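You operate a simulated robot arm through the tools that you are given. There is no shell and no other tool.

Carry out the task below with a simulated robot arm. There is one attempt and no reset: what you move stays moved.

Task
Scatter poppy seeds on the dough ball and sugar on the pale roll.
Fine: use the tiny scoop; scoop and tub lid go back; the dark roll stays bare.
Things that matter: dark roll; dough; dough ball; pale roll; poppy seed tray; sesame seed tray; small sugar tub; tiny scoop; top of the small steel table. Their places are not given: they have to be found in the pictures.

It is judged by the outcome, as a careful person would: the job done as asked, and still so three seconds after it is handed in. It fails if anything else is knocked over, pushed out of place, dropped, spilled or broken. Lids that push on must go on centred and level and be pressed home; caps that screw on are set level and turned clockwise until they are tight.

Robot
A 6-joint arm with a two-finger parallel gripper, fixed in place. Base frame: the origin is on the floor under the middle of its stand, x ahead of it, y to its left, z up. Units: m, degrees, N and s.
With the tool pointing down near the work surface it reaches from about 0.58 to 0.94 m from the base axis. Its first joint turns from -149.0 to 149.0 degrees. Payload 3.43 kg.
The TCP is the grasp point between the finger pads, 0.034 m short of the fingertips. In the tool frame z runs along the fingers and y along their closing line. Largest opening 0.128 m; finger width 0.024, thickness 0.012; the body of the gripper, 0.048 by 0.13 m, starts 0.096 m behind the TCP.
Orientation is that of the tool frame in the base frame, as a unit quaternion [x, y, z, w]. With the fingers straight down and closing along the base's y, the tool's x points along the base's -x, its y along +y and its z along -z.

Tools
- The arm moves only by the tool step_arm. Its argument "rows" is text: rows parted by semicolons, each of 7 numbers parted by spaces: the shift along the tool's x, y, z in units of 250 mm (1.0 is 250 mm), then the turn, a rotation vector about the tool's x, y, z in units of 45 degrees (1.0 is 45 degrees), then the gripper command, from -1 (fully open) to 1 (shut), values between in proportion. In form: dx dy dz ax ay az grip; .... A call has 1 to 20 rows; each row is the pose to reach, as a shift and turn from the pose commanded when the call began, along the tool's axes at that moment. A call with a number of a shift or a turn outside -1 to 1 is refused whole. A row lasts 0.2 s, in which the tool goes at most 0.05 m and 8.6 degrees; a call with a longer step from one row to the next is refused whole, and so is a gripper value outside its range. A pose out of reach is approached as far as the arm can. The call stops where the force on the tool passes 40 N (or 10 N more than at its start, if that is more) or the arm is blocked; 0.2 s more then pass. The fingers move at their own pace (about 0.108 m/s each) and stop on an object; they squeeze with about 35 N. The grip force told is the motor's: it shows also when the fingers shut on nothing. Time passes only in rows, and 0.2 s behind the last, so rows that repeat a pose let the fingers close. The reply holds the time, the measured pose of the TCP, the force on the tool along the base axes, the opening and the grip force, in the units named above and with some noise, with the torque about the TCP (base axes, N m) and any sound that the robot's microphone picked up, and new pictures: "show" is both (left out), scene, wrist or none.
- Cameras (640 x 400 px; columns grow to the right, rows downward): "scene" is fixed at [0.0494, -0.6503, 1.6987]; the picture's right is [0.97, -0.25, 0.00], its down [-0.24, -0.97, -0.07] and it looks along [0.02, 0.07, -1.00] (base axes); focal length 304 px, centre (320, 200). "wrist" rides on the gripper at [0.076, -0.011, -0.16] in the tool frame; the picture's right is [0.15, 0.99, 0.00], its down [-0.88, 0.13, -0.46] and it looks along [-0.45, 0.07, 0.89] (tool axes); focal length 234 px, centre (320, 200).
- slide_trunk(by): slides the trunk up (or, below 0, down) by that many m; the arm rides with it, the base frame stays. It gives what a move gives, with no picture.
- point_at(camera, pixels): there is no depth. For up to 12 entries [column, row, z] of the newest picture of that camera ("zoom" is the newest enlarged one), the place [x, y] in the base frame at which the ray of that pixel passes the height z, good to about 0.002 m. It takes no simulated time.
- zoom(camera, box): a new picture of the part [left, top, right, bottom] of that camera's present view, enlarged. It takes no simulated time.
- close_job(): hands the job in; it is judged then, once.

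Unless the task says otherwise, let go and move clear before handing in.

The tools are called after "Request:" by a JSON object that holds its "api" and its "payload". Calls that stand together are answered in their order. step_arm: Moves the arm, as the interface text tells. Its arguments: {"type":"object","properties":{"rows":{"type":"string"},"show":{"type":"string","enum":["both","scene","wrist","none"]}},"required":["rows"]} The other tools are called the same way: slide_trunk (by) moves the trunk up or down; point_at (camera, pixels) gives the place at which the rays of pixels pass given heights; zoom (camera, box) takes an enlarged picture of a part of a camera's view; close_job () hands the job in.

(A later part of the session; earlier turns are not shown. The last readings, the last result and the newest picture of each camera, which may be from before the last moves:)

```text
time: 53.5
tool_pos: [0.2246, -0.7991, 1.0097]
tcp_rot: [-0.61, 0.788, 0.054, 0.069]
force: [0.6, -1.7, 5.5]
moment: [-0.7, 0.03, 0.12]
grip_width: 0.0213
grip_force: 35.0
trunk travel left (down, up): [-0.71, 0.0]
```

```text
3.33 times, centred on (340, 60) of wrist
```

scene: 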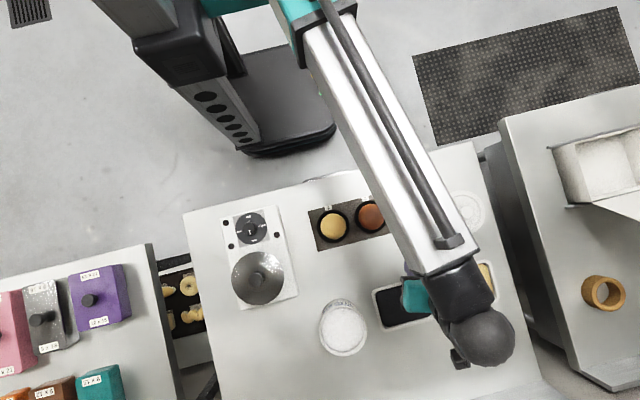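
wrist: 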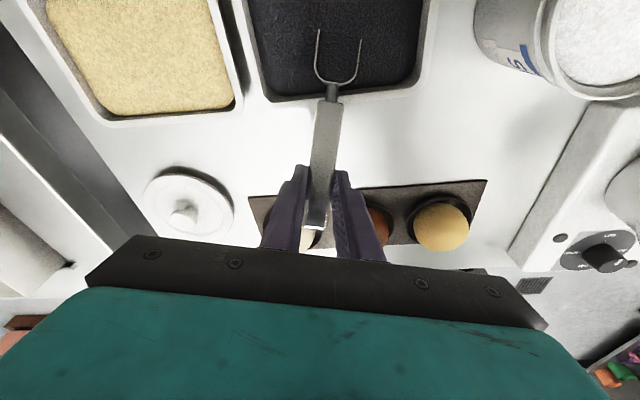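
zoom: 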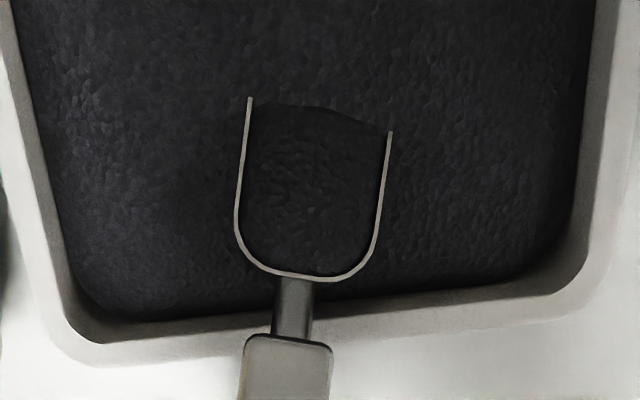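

The lip is under and seeds have filled the bowl, with a light 5.5 N reaction. I'll bring the scoop back to level while rising out of the tray, keeping the handle clear of the near rim.

Request:
{"api": "step_arm", "payload": {"rows": "-0.0133 0 0.006 0 0.0667 0 1; -0.0266 0 0.0145 0 0.1333 0 1; -0.0375 0 0.0228 0 0.2 0 1; -0.0484 0 0.031 0 0.2667 0 1; -0.0566 0 0.042 0 0.3333 0 1; -0.0648 0 0.0527 0 0.4 0 1; -0.0703 0 0.066 0 0.4667 0 1; -0.0757 0 0.0798 0 0.5333 0 1; -0.0788 0 0.0935 0 0.6 0 1; -0.0818 0 0.1073 0 0.6667 0 1; -0.0818 0 0.1073 0 0.6667 0 1; -0.096 0 0.0286 0 0.6667 0 1; -0.11 0 -0.05 0 0.6667 0 1; -0.12 0 -0.109 0 0.6667 0 1; -0.131 0 -0.168 0 0.6667 0 1; -0.131 0 -0.168 0 0.6667 0 1", "show": "both"}}

Request:
{"api": "zoom", "payload": {"camera": "wrist", "box": [250, 0, 430, 120]}}

Request:
{"api": "zoom", "payload": {"camera": "scene", "box": [350, 240, 470, 340]}}

```text
time: 56.9
tool_pos: [0.2307, -0.7748, 1.0565]
tcp_rot: [-0.603, 0.779, -0.105, -0.137]
force: [0.2, 0.6, -1.6]
moment: [0.04, 0.0, 0.0]
grip_width: 0.0211
grip_force: 35.0
trunk travel left (down, up): [-0.71, 0.0]
```

scene: 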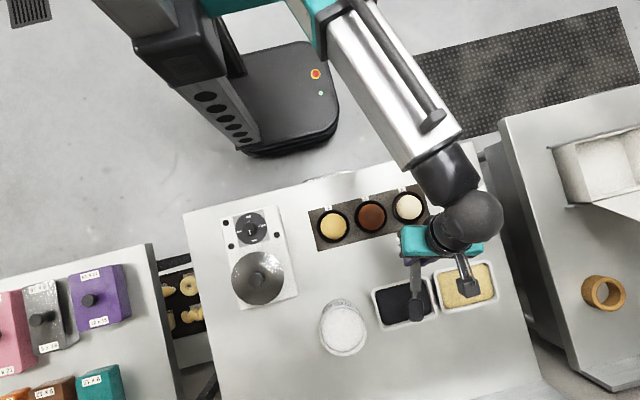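
wrist: 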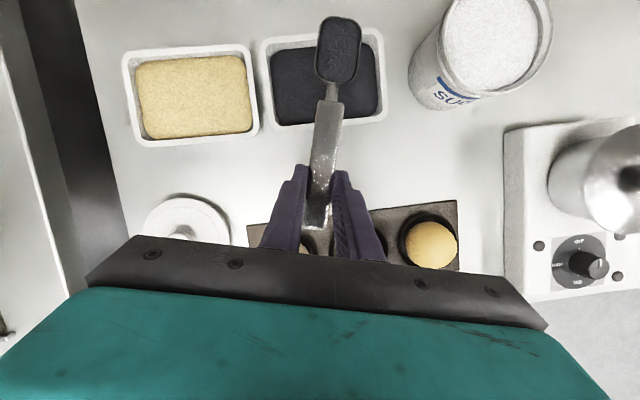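

```text
3.33 times, centred on (340, 60) of wrist
```

zoom: 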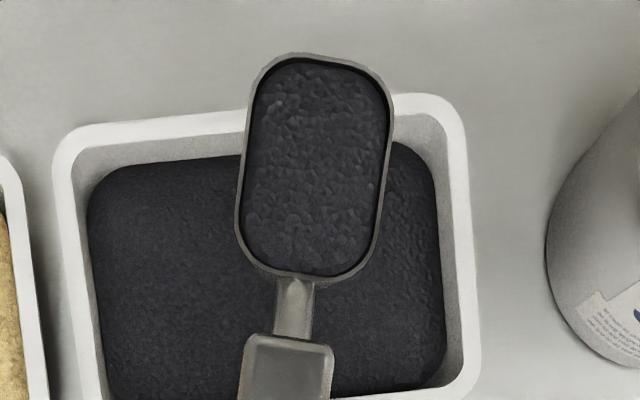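

```text
4.00 times, centred on (410, 290) of scene
```

zoom: 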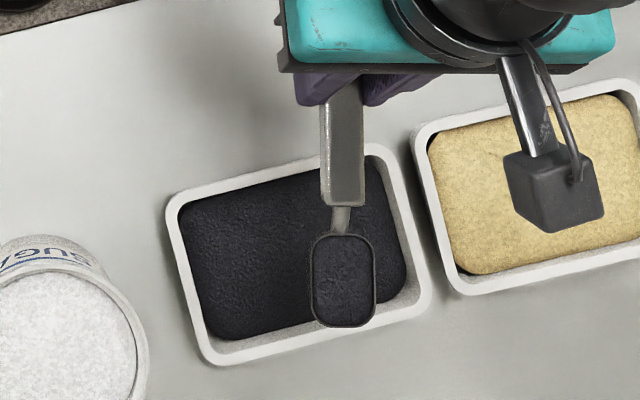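

The bowl is level and brimful of poppy seeds, with none seen spilled. I'll carry it slowly and level, moving the grip to the right first so the bowl never passes over the dark roll.

Request:
{"api": "step_arm", "payload": {"rows": "-0.02 -0.022 -0.0075 0 0 0 1; -0.06 -0.066 -0.022 0 0 0 1; -0.115 -0.125 -0.042 0 0 0 1; -0.175 -0.19 -0.0636 0 0 0 1; -0.24 -0.26 -0.087 0 0 0 1; -0.305 -0.331 -0.111 0 0 0 1; -0.37 -0.4015 -0.1345 0 0 0 1; -0.43 -0.467 -0.156 0 0 0 1; -0.485 -0.526 -0.176 0 0 0 1; -0.525 -0.57 -0.191 0 0 0 1; -0.548 -0.595 -0.199 0 0 0 1; -0.5536 -0.6008 -0.2012 0 0 0 1; -0.5536 -0.6008 -0.2012 0 0 0 1", "show": "both"}}

```text
time: 59.7
tool_pos: [0.4133, -0.6697, 1.0545]
tcp_rot: [-0.603, 0.779, -0.105, -0.137]
force: [-0.4, -0.5, -0.8]
moment: [0.05, -0.01, -0.02]
grip_width: 0.021
grip_force: 34.6
trunk travel left (down, up): [-0.71, 0.0]
```

scene: 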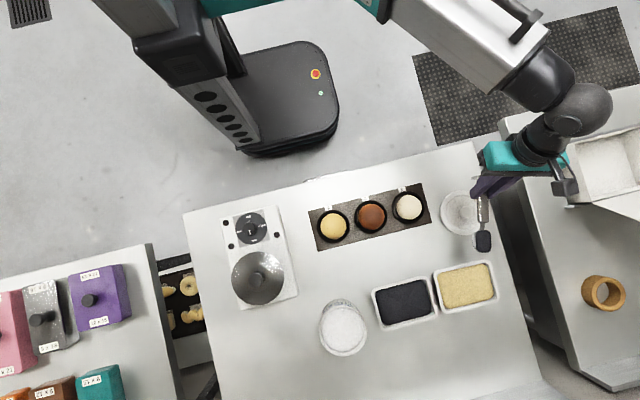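
wrist: 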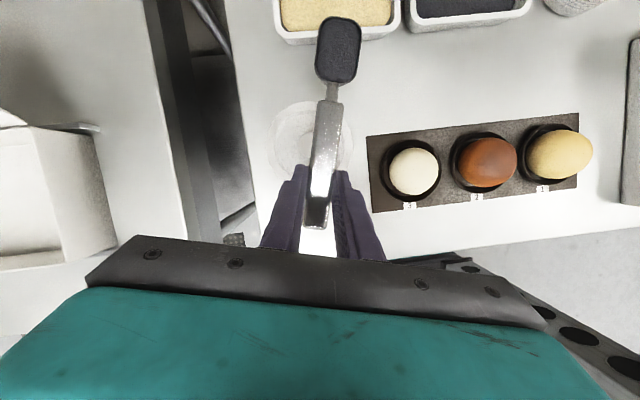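

The loaded scoop arrived level with nothing dropped. I'll swing it about the vertical, in two parts, until the bowl points towards -x over the dough ball.

Request:
{"api": "step_arm", "payload": {"rows": "0 0 0 -0.03 0 0.083 1; 0 0 0 -0.073 0 0.203 1; 0 0 0 -0.12 0 0.332 1; 0 0 0 -0.167 0 0.462 1; 0 0 0 -0.214 0 0.592 1; 0 0 0 -0.257 0 0.711 1; 0 0 0 -0.286 0 0.7913 1; 0 0 0 -0.286 0 0.7913 1", "show": "none"}}

Request:
{"api": "step_arm", "payload": {"rows": "0 0 0 -0.03 0 0.083 1; 0 0 0 -0.073 0 0.203 1; 0 0 0 -0.12 0 0.332 1; 0 0 0 -0.167 0 0.462 1; 0 0 0 -0.214 0 0.592 1; 0 0 0 -0.257 0 0.711 1; 0 0 0 -0.286 0 0.7913 1; 0 0 0 -0.286 0 0.7913 1", "show": "both"}}

Request:
{"api": "zoom", "payload": {"camera": "scene", "box": [340, 160, 500, 260]}}

Request:
{"api": "zoom", "payload": {"camera": "wrist", "box": [230, 0, 430, 240]}}

```text
time: 61.5
tool_pos: [0.4115, -0.6712, 1.0569]
tcp_rot: [-0.317, 0.932, -0.056, -0.164]
force: [-0.3, 1.1, -0.2]
moment: [0.02, -0.05, 0.01]
grip_width: 0.0211
grip_force: 34.8
trunk travel left (down, up): [-0.71, 0.0]
```

```text
time: 63.3
tool_pos: [0.4123, -0.671, 1.0572]
tcp_rot: [0.002, 0.985, 0.0, -0.173]
force: [0.3, 0.1, -0.5]
moment: [-0.01, -0.01, -0.01]
grip_width: 0.0211
grip_force: 35.4
trunk travel left (down, up): [-0.71, 0.0]
```

scene: 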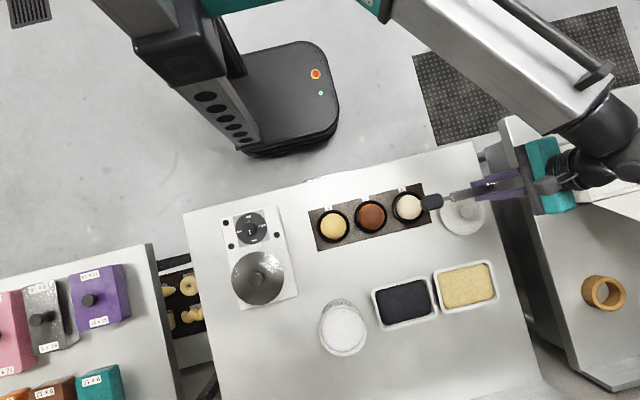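
wrist: 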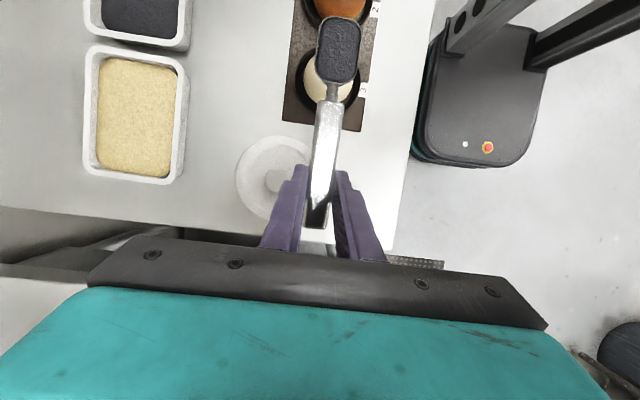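

```text
4.00 times, centred on (420, 210) of scene
```

zoom: 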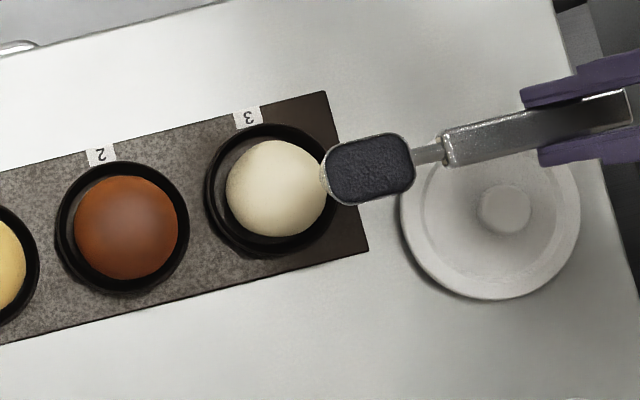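

```text
1.67 times, centred on (330, 120) of wrist
```

zoom: 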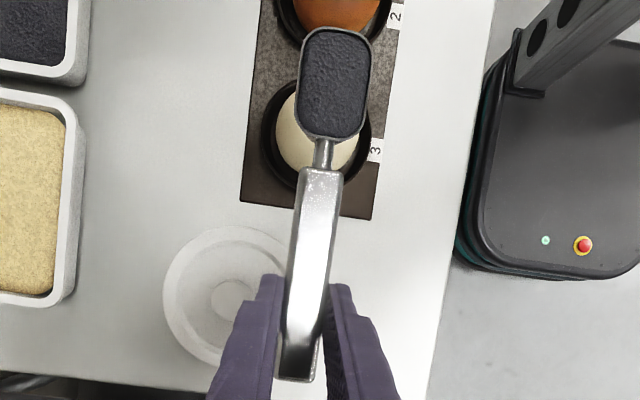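

The bowl is over the right edge of the dough ball, and its lip (at scene pixel (420,203)) lies near (0.274, -0.667). I'll lower so the lip is about 2–3 cm above the ball, just right of its centre.

Request:
{"api": "step_arm", "payload": {"rows": "-0.011 0 0.02 0 0 0 1; -0.033 0.001 0.061 0 0 0 1; -0.055 0.001 0.102 0 0 0 1; -0.078 0.002 0.142 0 0 0 1; -0.1 0.002 0.183 0 0 0 1; -0.111 0.002 0.203 0 0 0 1; -0.111 0.002 0.203 0 0 0 1", "show": "both"}}

Request:
{"api": "zoom", "payload": {"camera": "scene", "box": [340, 160, 500, 260]}}

Request:
{"api": "zoom", "payload": {"camera": "wrist", "box": [260, 0, 420, 120]}}

```text
time: 64.9
tool_pos: [0.4219, -0.6689, 1.0005]
tcp_rot: [0.002, 0.985, 0.001, -0.173]
force: [0.6, 0.1, -1.0]
moment: [0.02, -0.05, 0.04]
grip_width: 0.021
grip_force: 35.0
trunk travel left (down, up): [-0.71, 0.0]
```

scene: 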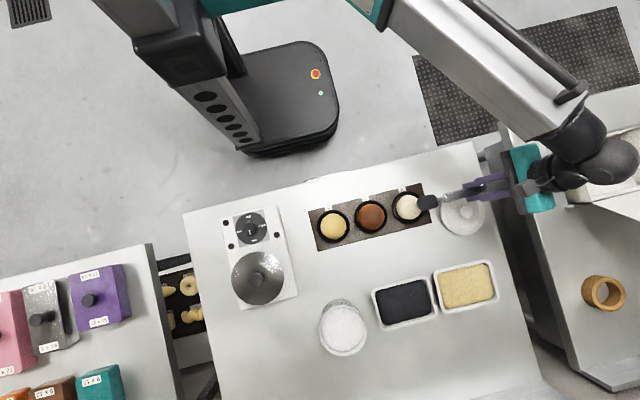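
wrist: 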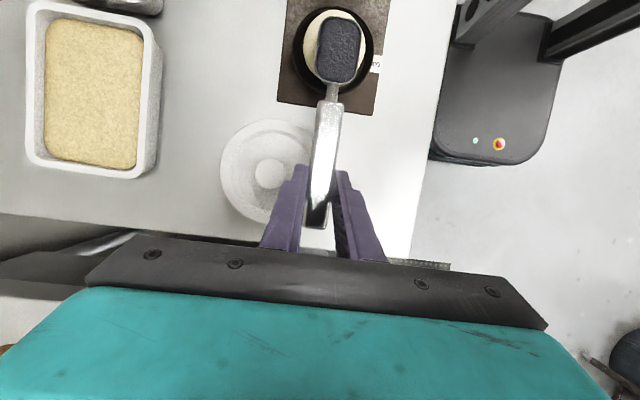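

```text
4.00 times, centred on (420, 210) of scene
```

zoom: 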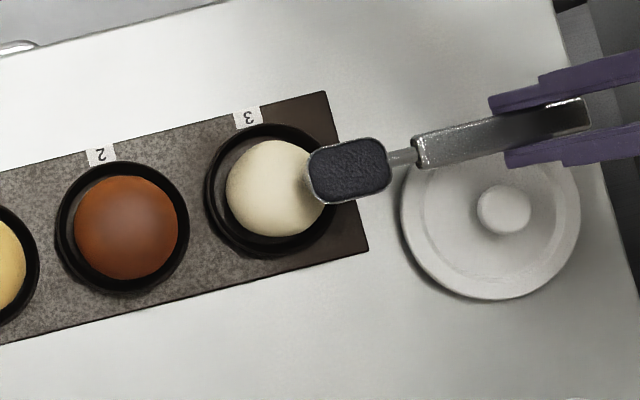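

```text
3.33 times, centred on (340, 60) of wrist
```

zoom: 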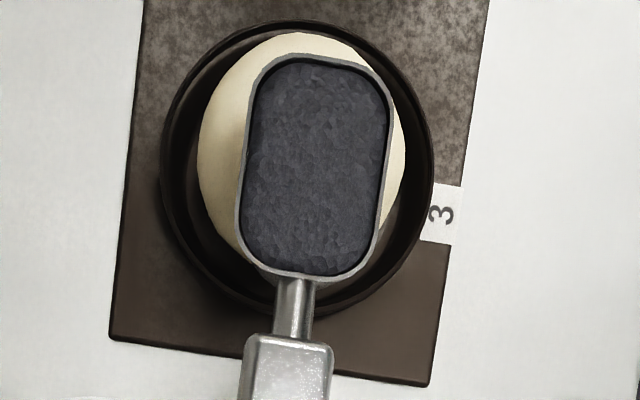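

The lip is at about (0.284, -0.666), over the ball just right of centre. I'll pitch the scoop down gradually about its lip, first to 25°, and watch for seeds starting to fall.

Request:
{"api": "step_arm", "payload": {"rows": "0.0247 -0.006 -0.0412 0 -0.1111 0 1; 0.0525 -0.012 -0.0801 0 -0.2222 0 1; 0.0839 -0.012 -0.1163 0 -0.3333 0 1; 0.1182 -0.012 -0.1499 0 -0.4444 0 1; 0.1556 -0.012 -0.1801 0 -0.5556 0 1; 0.1556 -0.012 -0.1801 0 -0.5556 0 1", "show": "both"}}

Request:
{"api": "zoom", "payload": {"camera": "scene", "box": [340, 160, 500, 260]}}

Request:
{"api": "zoom", "payload": {"camera": "wrist", "box": [260, 0, 420, 120]}}

```text
time: 66.3
tool_pos: [0.3999, -0.6729, 1.0559]
tcp_rot: [0.002, 0.999, 0.0, 0.045]
force: [-0.5, 0.8, -0.8]
moment: [-0.01, -0.03, -0.03]
grip_width: 0.021
grip_force: 34.8
trunk travel left (down, up): [-0.71, 0.0]
```

scene: 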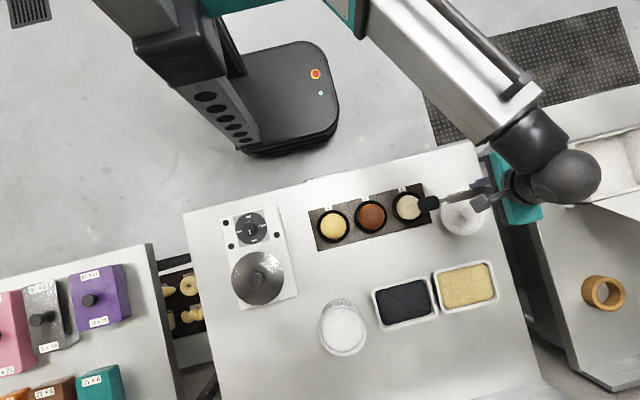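
wrist: 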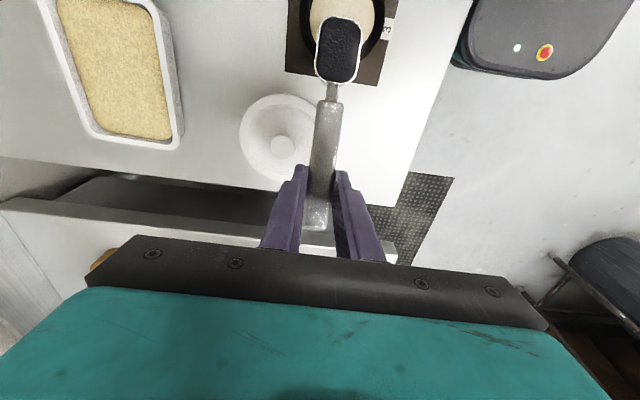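

```text
4.00 times, centred on (420, 210) of scene
```

zoom: 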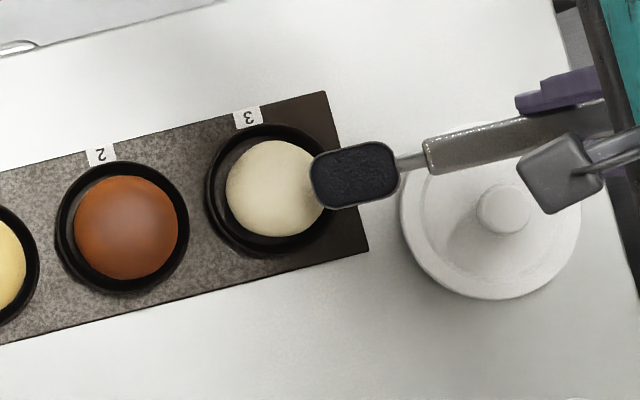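

```text
3.33 times, centred on (340, 60) of wrist
```

zoom: 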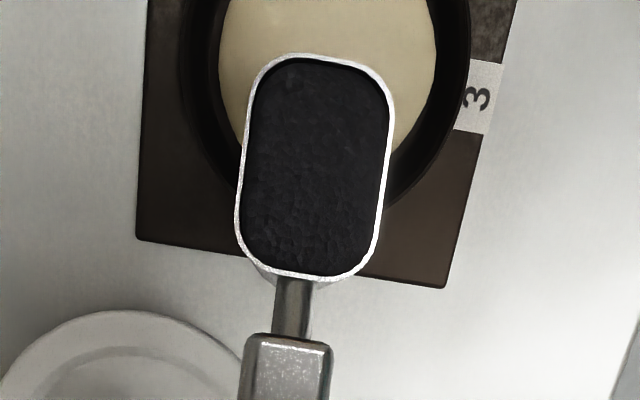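

At 25° nothing has fallen and the bowl is still full. I'll tip 10° further about the lip and watch.

Request:
{"api": "step_arm", "payload": {"rows": "0.0124 0 -0.0206 0 -0.0556 0 1; 0.0247 0 -0.0412 0 -0.1111 0 1; 0.0386 0 -0.0607 0 -0.1667 0 1; 0.0525 0 -0.0801 0 -0.2222 0 1; 0.0525 0 -0.0801 0 -0.2222 0 1", "show": "both"}}

Request:
{"api": "zoom", "payload": {"camera": "scene", "box": [340, 160, 500, 260]}}

Request:
{"api": "zoom", "payload": {"camera": "wrist", "box": [260, 0, 420, 120]}}

```text
time: 67.5
tool_pos: [0.3861, -0.6729, 1.0733]
tcp_rot: [0.002, 0.991, -0.001, 0.131]
force: [0.2, 0.5, -0.7]
moment: [-0.02, -0.01, -0.01]
grip_width: 0.0211
grip_force: 35.0
trunk travel left (down, up): [-0.71, 0.0]
```

scene: 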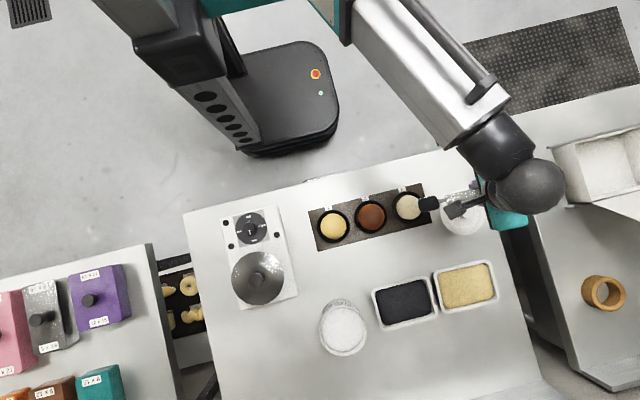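
wrist: 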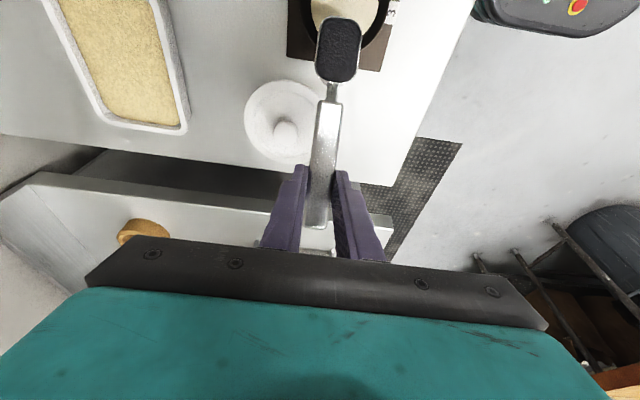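

```text
4.00 times, centred on (420, 210) of scene
```

zoom: 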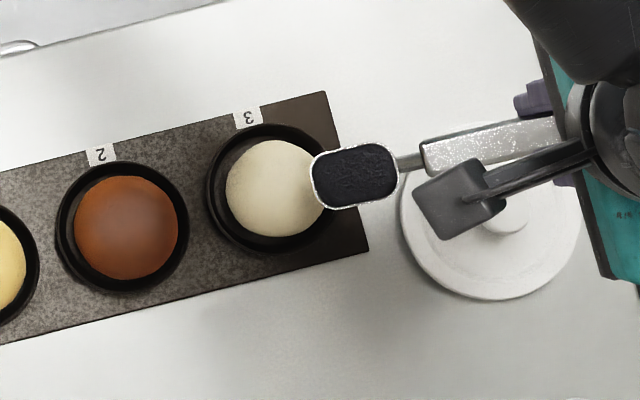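

```text
3.33 times, centred on (340, 60) of wrist
```

zoom: 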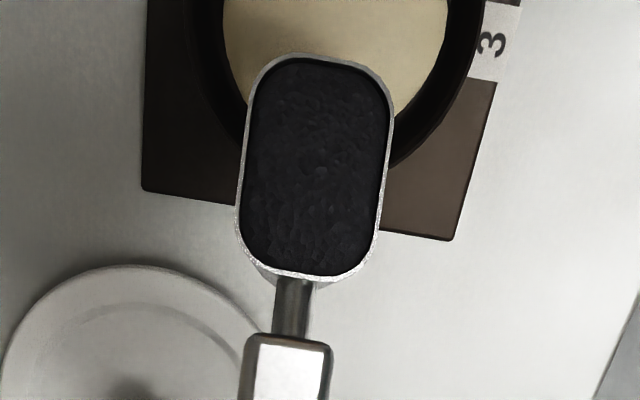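

At 35° the bowl is still full and the ball still bare. I'll shift the lip 10 mm towards the ball's centre so that both lip and bowl stay over the ball, then tip to 45°.

Request:
{"api": "step_arm", "payload": {"rows": "0.0193 0 -0.0052 0 0 0 1; 0.0386 0 -0.0104 0 0 0 1; 0.051 0 -0.031 0 -0.0556 0 1; 0.0633 0 -0.0516 0 -0.1111 0 1; 0.0772 0 -0.0711 0 -0.1667 0 1; 0.0911 0 -0.0905 0 -0.2222 0 1; 0.0911 0 -0.0905 0 -0.2222 0 1", "show": "both"}}

Request:
{"api": "zoom", "payload": {"camera": "scene", "box": [340, 160, 500, 260]}}

Request:
{"api": "zoom", "payload": {"camera": "wrist", "box": [260, 0, 420, 120]}}

```text
time: 69.1
tool_pos: [0.357, -0.672, 1.0908]
tcp_rot: [0.001, 0.976, 0.0, 0.217]
force: [-0.5, 0.1, -1.8]
moment: [0.02, -0.01, 0.02]
grip_width: 0.0211
grip_force: 35.3
trunk travel left (down, up): [-0.71, 0.0]
```

scene: 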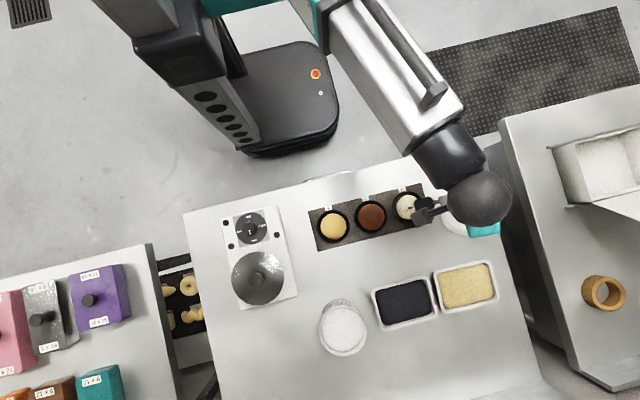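
wrist: 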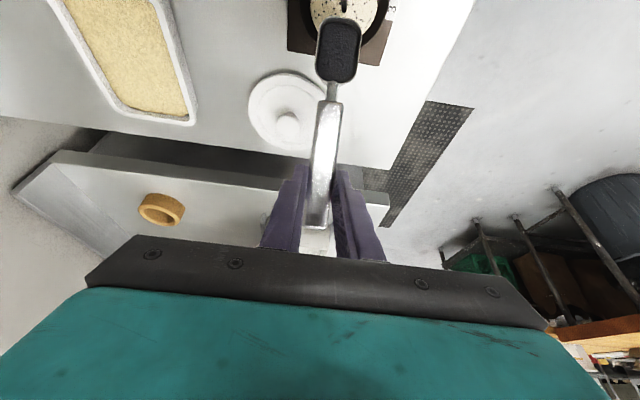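

```text
4.00 times, centred on (420, 210) of scene
```

zoom: 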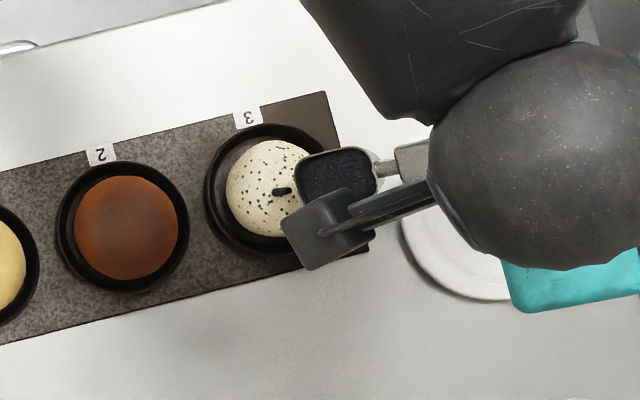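

```text
3.33 times, centred on (340, 60) of wrist
```

zoom: 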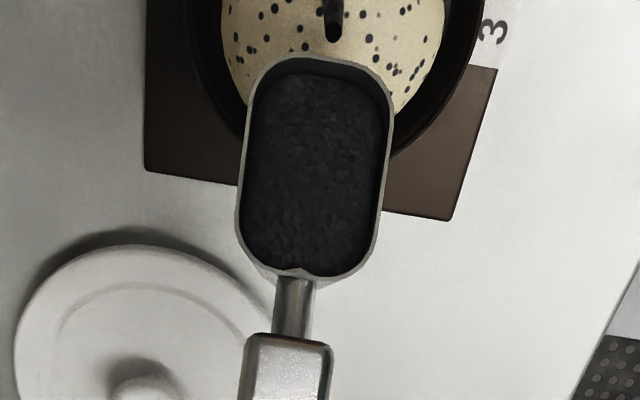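

Seeds have started to fall: a stream lands on the dough ball near scene pixel (409,207) and dots are spread over its top. I'll hold this tilt briefly and look again.

Request:
{"api": "step_arm", "payload": {"rows": "0 0 0 0 0 0 1; 0 0 0 0 0 0 1", "show": "both"}}

Request:
{"api": "zoom", "payload": {"camera": "scene", "box": [380, 185, 440, 235]}}

Request:
{"api": "zoom", "payload": {"camera": "wrist", "box": [260, 0, 420, 120]}}

```text
time: 69.7
tool_pos: [0.358, -0.6713, 1.0912]
tcp_rot: [0.001, 0.976, 0.0, 0.217]
force: [-0.5, 0.3, -0.7]
moment: [-0.02, -0.02, 0.01]
grip_width: 0.0212
grip_force: 34.9
trunk travel left (down, up): [-0.71, 0.0]
```

scene: 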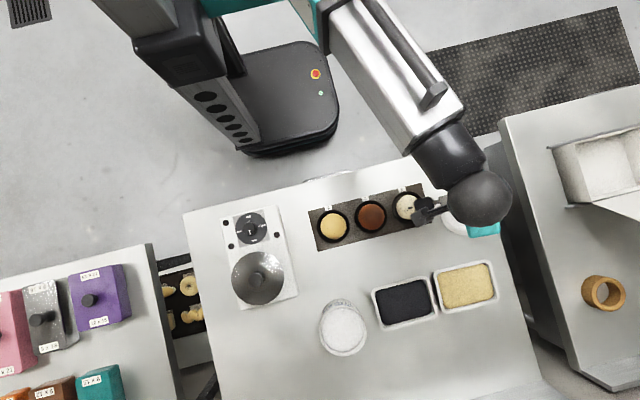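
wrist: 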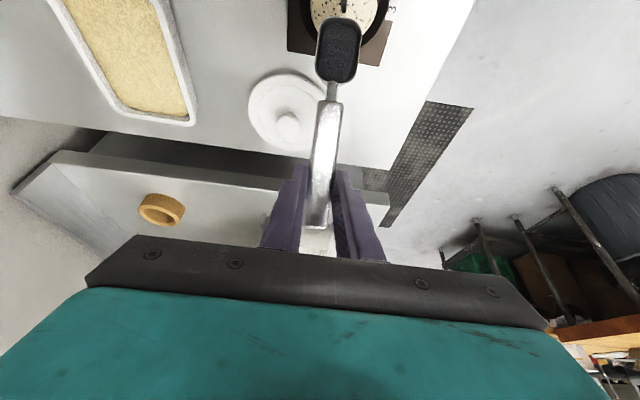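

```text
8.00 times, centred on (410, 210) of scene
```

zoom: 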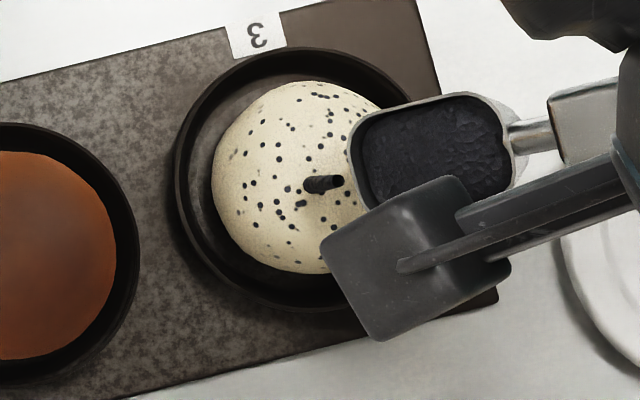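

```text
3.33 times, centred on (340, 60) of wrist
```

zoom: 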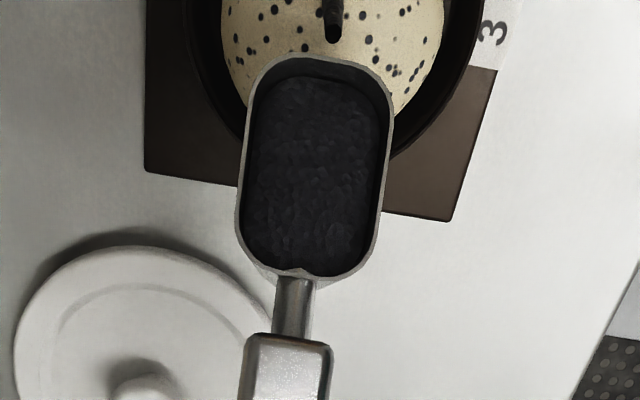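

The seeds spread over the ball and the stream lands at its top centre, with the dark roll bare. One tiny scoop is a single portion, so I'll keep tipping slowly about the lip to empty it there and watch that nothing runs off.

Request:
{"api": "step_arm", "payload": {"rows": "0.0124 0 -0.0206 0 -0.0556 0 1; 0.0247 0 -0.0412 0 -0.1111 0 1; 0.0386 0 -0.0607 0 -0.1667 0 1; 0.0525 0 -0.0801 0 -0.2222 0 1; 0.0525 0 -0.0801 0 -0.2222 0 1", "show": "both"}}

Request:
{"api": "zoom", "payload": {"camera": "scene", "box": [380, 185, 440, 235]}}

Request:
{"api": "zoom", "payload": {"camera": "wrist", "box": [260, 0, 420, 120]}}

```text
time: 70.9
tool_pos: [0.3371, -0.6716, 1.1018]
tcp_rot: [0.002, 0.954, -0.001, 0.301]
force: [0.1, -0.7, -0.6]
moment: [0.0, -0.01, 0.0]
grip_width: 0.0206
grip_force: 35.2
trunk travel left (down, up): [-0.71, 0.0]
```

scene: 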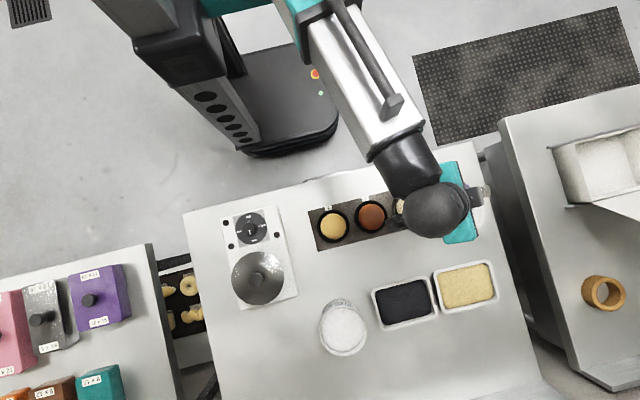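
wrist: 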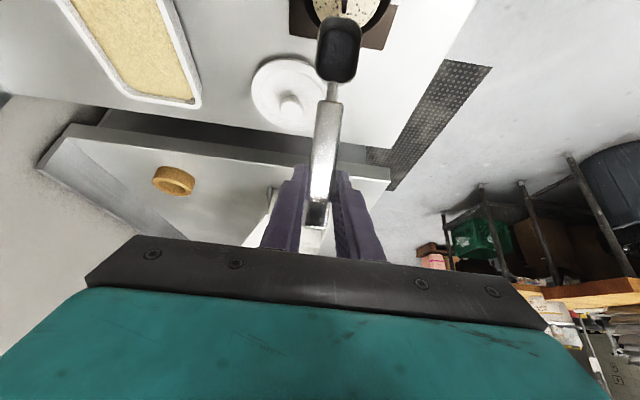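

```text
8.00 times, centred on (410, 210) of scene
```

zoom: 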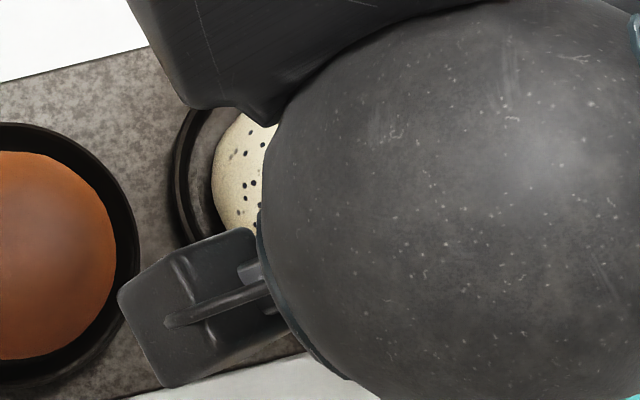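

```text
3.33 times, centred on (340, 60) of wrist
```

zoom: 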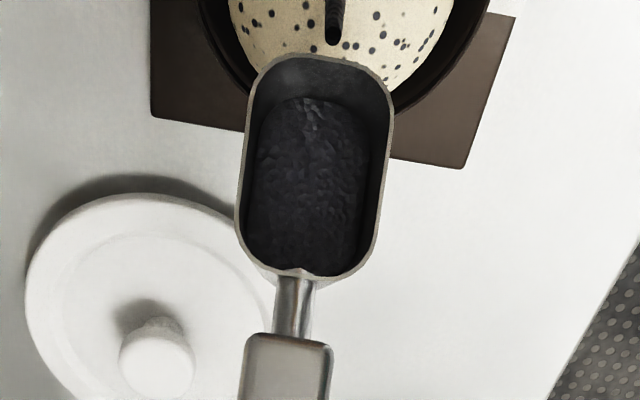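

The bowl is emptying steadily and the seeds still land on the ball. I'll tip another 10° and hold.

Request:
{"api": "step_arm", "payload": {"rows": "0.0124 0 -0.0206 0 -0.0556 0 1; 0.0247 0 -0.0412 0 -0.1111 0 1; 0.0386 0 -0.0607 0 -0.1667 0 1; 0.0525 0 -0.0801 0 -0.2222 0 1; 0.0525 0 -0.0801 0 -0.2222 0 1; 0.0525 0 -0.0801 0 -0.2222 0 1", "show": "wrist"}}

Request:
{"api": "zoom", "payload": {"camera": "wrist", "box": [260, 0, 420, 120]}}

```text
time: 72.3
tool_pos: [0.3141, -0.6724, 1.1115]
tcp_rot: [0.002, 0.924, -0.001, 0.384]
force: [0.1, 0.5, 0.1]
moment: [0.04, 0.01, 0.0]
grip_width: 0.021
grip_force: 35.0
trunk travel left (down, up): [-0.71, 0.0]
```

wrist: 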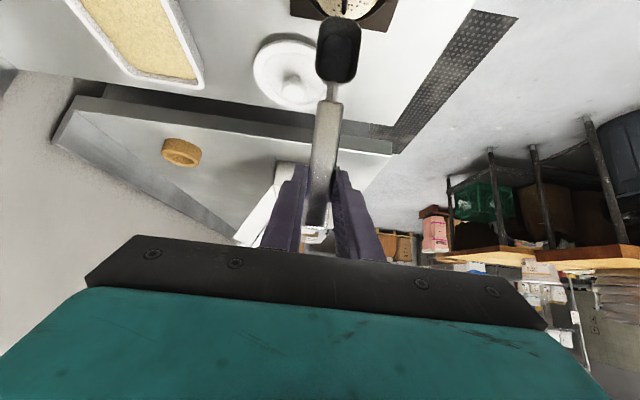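

```text
3.33 times, centred on (340, 60) of wrist
```

zoom: 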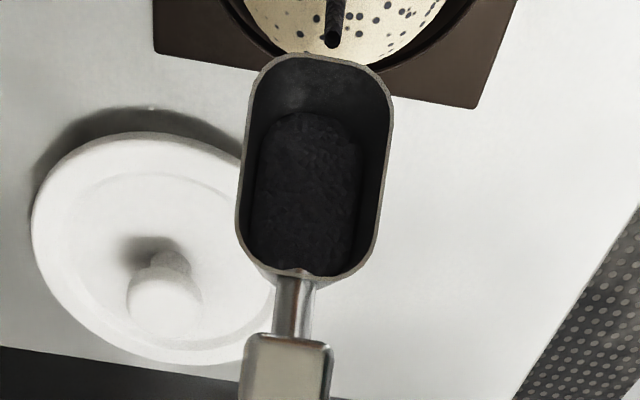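

About half has flowed out, all landing on the ball. I'll tip 10° more and hold about a second.

Request:
{"api": "step_arm", "payload": {"rows": "0.0124 0 -0.0206 0 -0.0556 0 1; 0.0247 0 -0.0412 0 -0.1111 0 1; 0.0386 0 -0.0607 0 -0.1667 0 1; 0.0525 0 -0.0801 0 -0.2222 0 1; 0.0525 0 -0.0801 0 -0.2222 0 1; 0.0525 0 -0.0801 0 -0.2222 0 1; 0.0525 0 -0.0801 0 -0.2222 0 1", "show": "both"}}

Request:
{"api": "zoom", "payload": {"camera": "wrist", "box": [260, 0, 420, 120]}}

```text
time: 73.9
tool_pos: [0.292, -0.6716, 1.1167]
tcp_rot: [0.002, 0.886, -0.001, 0.463]
force: [-0.5, -0.7, -0.3]
moment: [-0.02, 0.01, 0.02]
grip_width: 0.0211
grip_force: 34.8
trunk travel left (down, up): [-0.71, 0.0]
```

scene: 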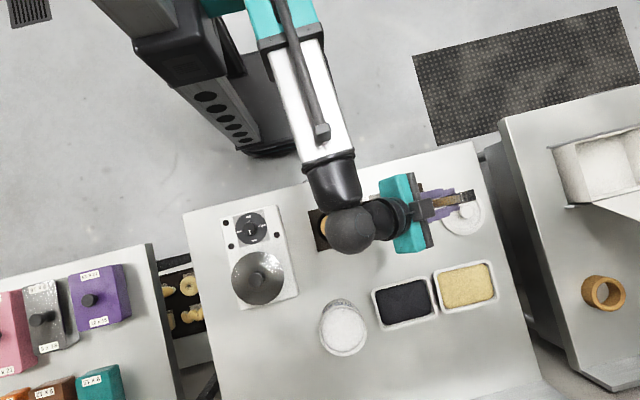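
wrist: 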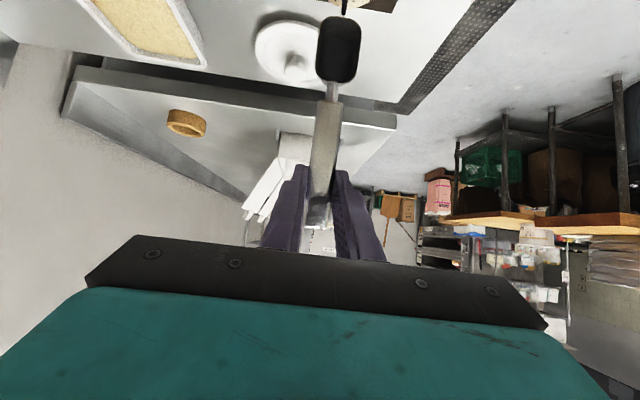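

```text
3.33 times, centred on (340, 60) of wrist
```

zoom: 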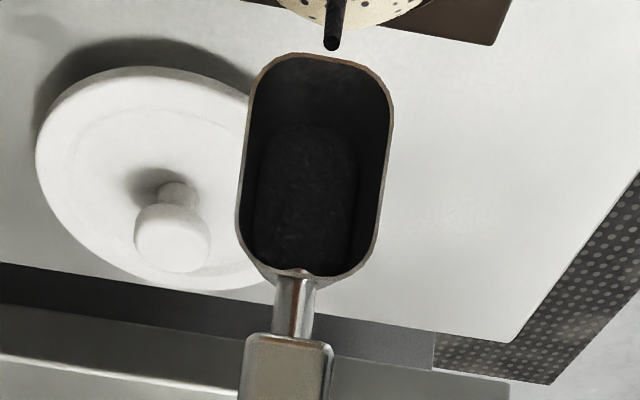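

The stream still lands on the ball and roughly a third remains. I'll tip to about 90° and hold for another second.

Request:
{"api": "step_arm", "payload": {"rows": "0.0124 0 -0.0206 0 -0.0556 0 1; 0.0247 0 -0.0412 0 -0.1111 0 1; 0.0386 0 -0.0607 0 -0.1667 0 1; 0.0525 0 -0.0801 0 -0.2222 0 1; 0.0682 0 -0.0982 0 -0.2778 0 1; 0.0839 0 -0.1163 0 -0.3333 0 1; 0.0839 0 -0.1163 0 -0.3333 0 1; 0.0839 0 -0.1163 0 -0.3333 0 1; 0.0839 0 -0.1163 0 -0.3333 0 1; 0.0839 0 -0.1163 0 -0.3333 0 1", "show": "wrist"}}

Request:
{"api": "zoom", "payload": {"camera": "wrist", "box": [260, 0, 420, 120]}}

```text
time: 76.1
tool_pos: [0.2555, -0.6717, 1.1161]
tcp_rot: [0.001, 0.819, -0.001, 0.574]
force: [0.5, -0.2, -1.1]
moment: [-0.01, -0.01, 0.0]
grip_width: 0.0212
grip_force: 35.4
trunk travel left (down, up): [-0.71, 0.0]
```

wrist: 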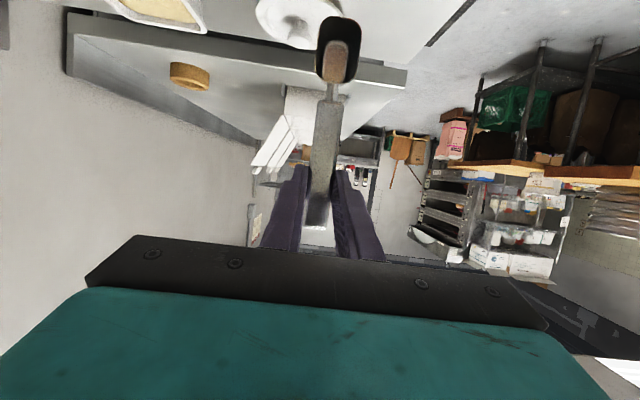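

```text
3.33 times, centred on (340, 60) of wrist
```

zoom: 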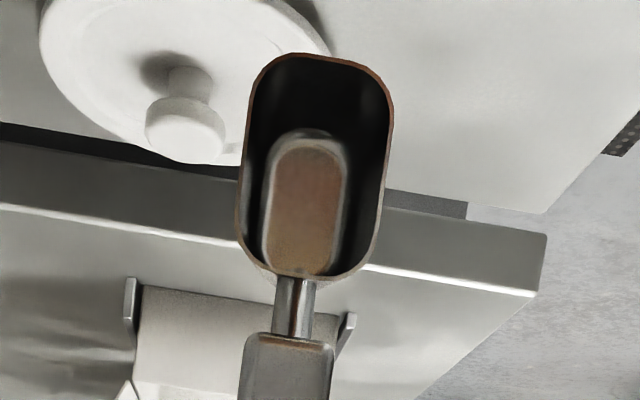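

The bowl is empty; its bare bottom is visible at (305,210) in the enlarged view. I'll lift 3 cm and turn the scoop back to level in two calls.

Request:
{"api": "step_arm", "payload": {"rows": "-0.056 0 -0.02 0 0 0 1; -0.1128 0 -0.041 0 0 0 1; -0.1428 0 0.0243 0 0.1667 0 1; -0.1639 0 0.0932 0 0.3333 0 1; -0.1759 0 0.1642 0 0.5 0 1; -0.1786 0 0.236 0 0.6667 0 1; -0.1718 0 0.3077 0 0.8333 0 1; -0.1559 0 0.3778 0 1 0 1; -0.1559 0 0.3778 0 1 0 1", "show": "none"}}

Request:
{"api": "step_arm", "payload": {"rows": "-0.03 0 0.0653 0 0.1667 0 1; -0.0511 0 0.1342 0 0.3333 0 1; -0.0631 0 0.2052 0 0.5 0 1; -0.0658 0 0.277 0 0.6667 0 1; -0.059 0 0.3487 0 0.8333 0 1; -0.0431 0 0.4188 0 1 0 1; -0.0431 0 0.4188 0 1 0 1", "show": "both"}}

Request:
{"api": "zoom", "payload": {"camera": "scene", "box": [340, 170, 460, 250]}}

Request:
{"api": "zoom", "payload": {"camera": "wrist", "box": [230, 0, 430, 150]}}

```text
time: 78.1
tool_pos: [0.3567, -0.6725, 1.1206]
tcp_rot: [0.002, 0.976, 0.0, 0.216]
force: [0.0, 0.6, -0.5]
moment: [-0.03, 0.0, 0.04]
grip_width: 0.0208
grip_force: 35.0
trunk travel left (down, up): [-0.71, 0.0]
```

```text
time: 79.7
tool_pos: [0.4117, -0.6728, 1.0302]
tcp_rot: [0.001, 0.985, 0.001, -0.174]
force: [0.0, -0.4, -1.0]
moment: [-0.01, -0.06, 0.0]
grip_width: 0.0209
grip_force: 35.5
trunk travel left (down, up): [-0.71, 0.0]
```

scene: 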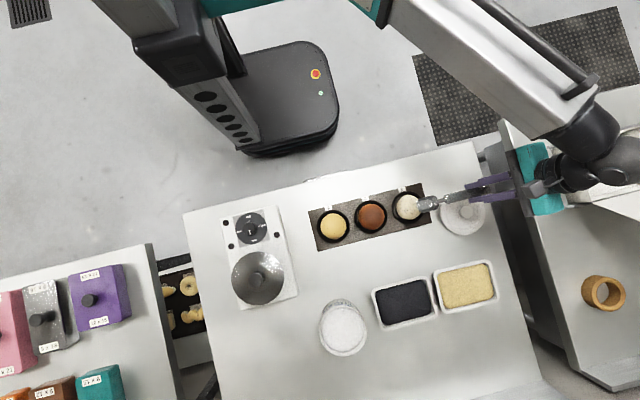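
wrist: 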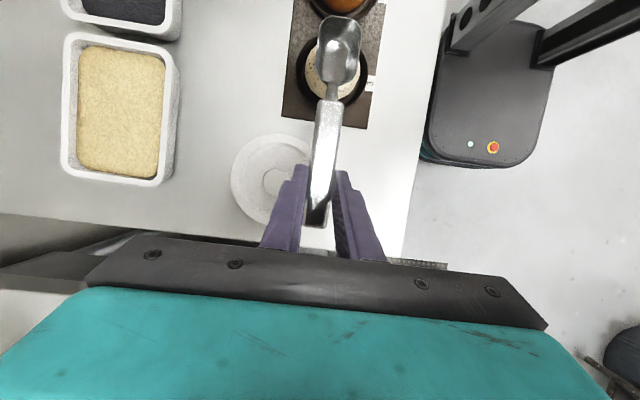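

```text
5.00 times, centred on (400, 210) of scene
```

zoom: 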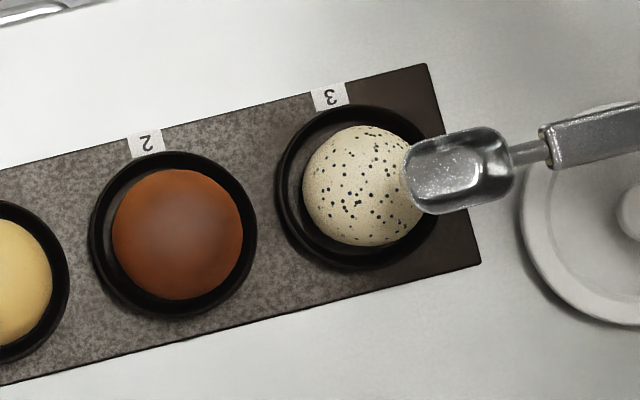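

```text
2.67 times, centred on (330, 75) of wrist
```

zoom: 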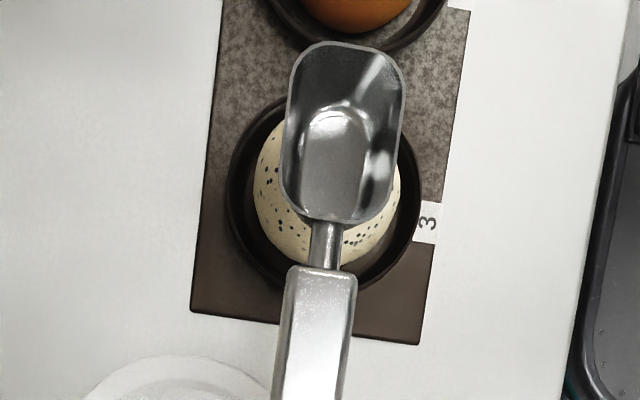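

The dough ball is evenly sprinkled, the scoop is clean and nothing lies around it. Next is sugar: I'll raise the scoop, swing it outward to yaw -110° and carry it over to the open tub, away from the rolls.

Request:
{"api": "step_arm", "payload": {"rows": "0.0159 0 -0.0438 0.0442 0 -0.1219 1; 0.0318 0 -0.0877 0.0884 0 -0.2437 1; 0.0478 0 -0.1315 0.1326 0 -0.3656 1; 0.0637 0 -0.1753 0.1768 0 -0.4874 1; 0.0796 0 -0.2192 0.221 0 -0.6093 1; 0.0955 0 -0.263 0.2652 0 -0.7311 1", "show": "none"}}

Request:
{"api": "step_arm", "payload": {"rows": "0 0 0 0.0442 0 -0.1219 1; 0 0 0 0.0884 0 -0.2437 1; 0 0 0 0.1326 0 -0.3656 1; 0 0 0 0.1768 0 -0.4874 1; 0 0 0 0.221 0 -0.6093 1; 0 0 0 0.2652 0 -0.7311 1; 0 0 0 0.2652 0 -0.7311 1", "show": "scene"}}

Request:
{"api": "zoom", "payload": {"camera": "scene", "box": [300, 170, 460, 270]}}

```text
time: 81.1
tool_pos: [0.4125, -0.6726, 1.1007]
tcp_rot: [-0.295, 0.94, -0.052, -0.165]
force: [-0.1, 0.1, 0.1]
moment: [0.01, -0.02, -0.01]
grip_width: 0.021
grip_force: 34.6
trunk travel left (down, up): [-0.71, 0.0]
```

```text
time: 82.7
tool_pos: [0.4111, -0.6718, 1.0997]
tcp_rot: [-0.565, 0.807, -0.098, -0.141]
force: [0.5, 0.1, -1.2]
moment: [0.05, -0.04, 0.0]
grip_width: 0.021
grip_force: 34.7
trunk travel left (down, up): [-0.71, 0.0]
```

scene: 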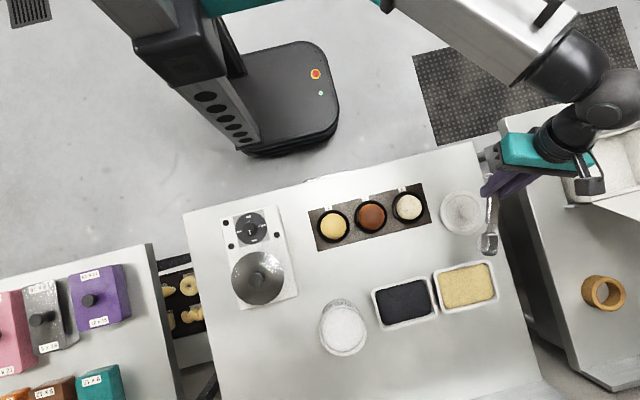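

```text
4.00 times, centred on (380, 220) of scene
```

zoom: 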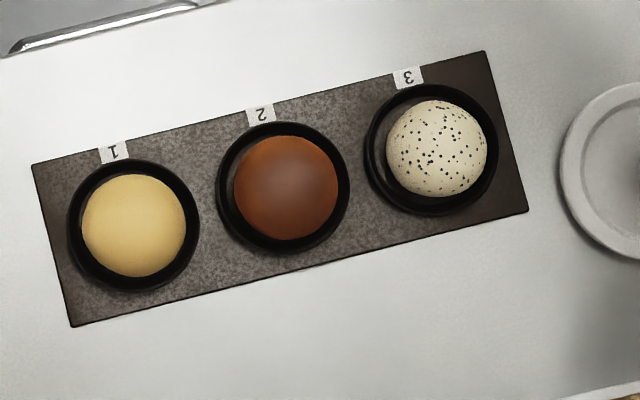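

The whole mat is in view: the dough ball is speckled, and the dark roll and pale roll are bare. I'll carry the empty scoop across to the tub.

Request:
{"api": "step_arm", "payload": {"rows": "0.0932 0.1076 0.0338 0 0 0 1; 0.1864 0.2152 0.0676 0 0 0 1; 0.2796 0.3228 0.1014 0 0 0 1; 0.3728 0.4304 0.1352 0 0 0 1; 0.466 0.538 0.169 0 0 0 1", "show": "none"}}

Request:
{"api": "step_arm", "payload": {"rows": "0.0932 0.1076 0.0338 0 0 0 1; 0.1864 0.2152 0.0676 0 0 0 1; 0.2796 0.3228 0.1014 0 0 0 1; 0.3728 0.4304 0.1352 0 0 0 1; 0.466 0.538 0.169 0 0 0 1; 0.466 0.538 0.169 0 0 0 1", "show": "both"}}

Request:
{"api": "zoom", "payload": {"camera": "wrist", "box": [230, 0, 430, 150]}}

Request:
{"api": "zoom", "payload": {"camera": "scene", "box": [300, 280, 400, 370]}}

```text
time: 83.9
tool_pos: [0.2392, -0.7412, 1.0992]
tcp_rot: [-0.563, 0.808, -0.099, -0.142]
force: [-0.4, 0.1, -1.0]
moment: [0.04, -0.04, 0.01]
grip_width: 0.0208
grip_force: 35.1
trunk travel left (down, up): [-0.71, 0.0]
```

```text
time: 85.3
tool_pos: [0.0744, -0.8118, 1.1005]
tcp_rot: [-0.564, 0.807, -0.099, -0.141]
force: [0.0, 0.3, -0.9]
moment: [0.04, 0.0, -0.03]
grip_width: 0.0211
grip_force: 35.5
trunk travel left (down, up): [-0.71, 0.0]
```

scene: 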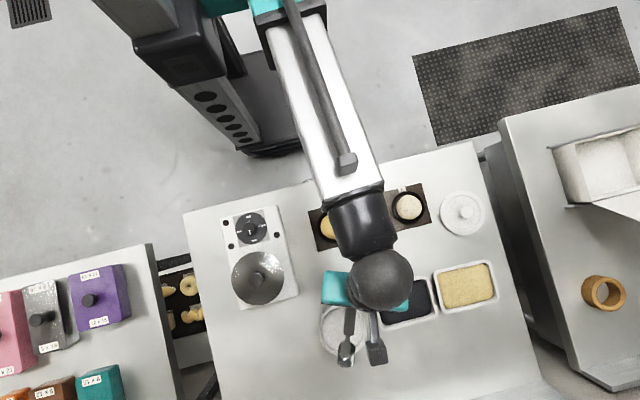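
wrist: 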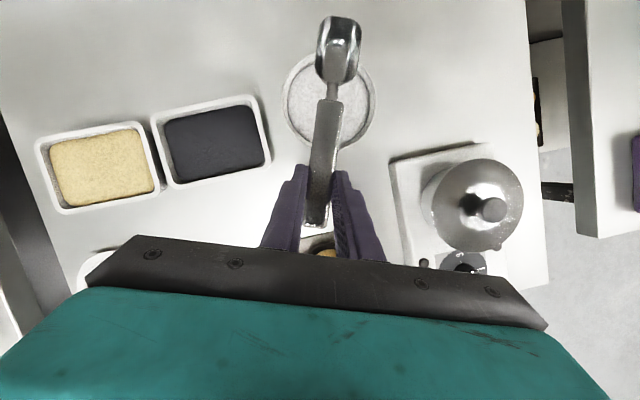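

```text
2.67 times, centred on (330, 75) of wrist
```

zoom: 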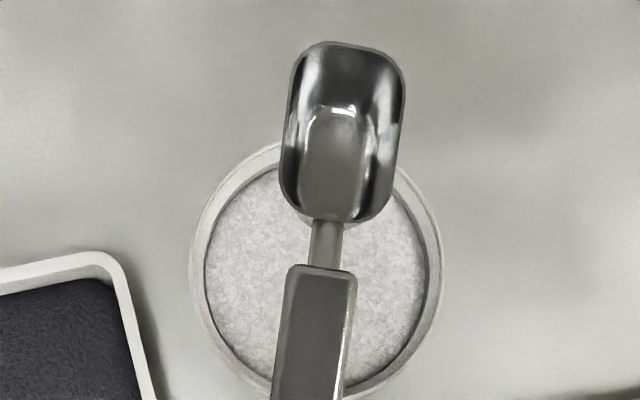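

```text
4.44 times, centred on (350, 325) of scene
```

zoom: 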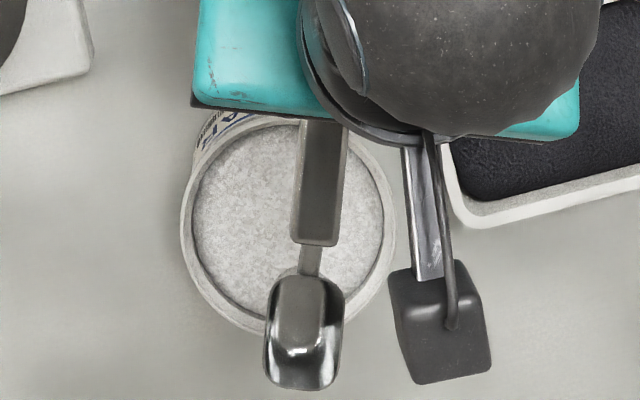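

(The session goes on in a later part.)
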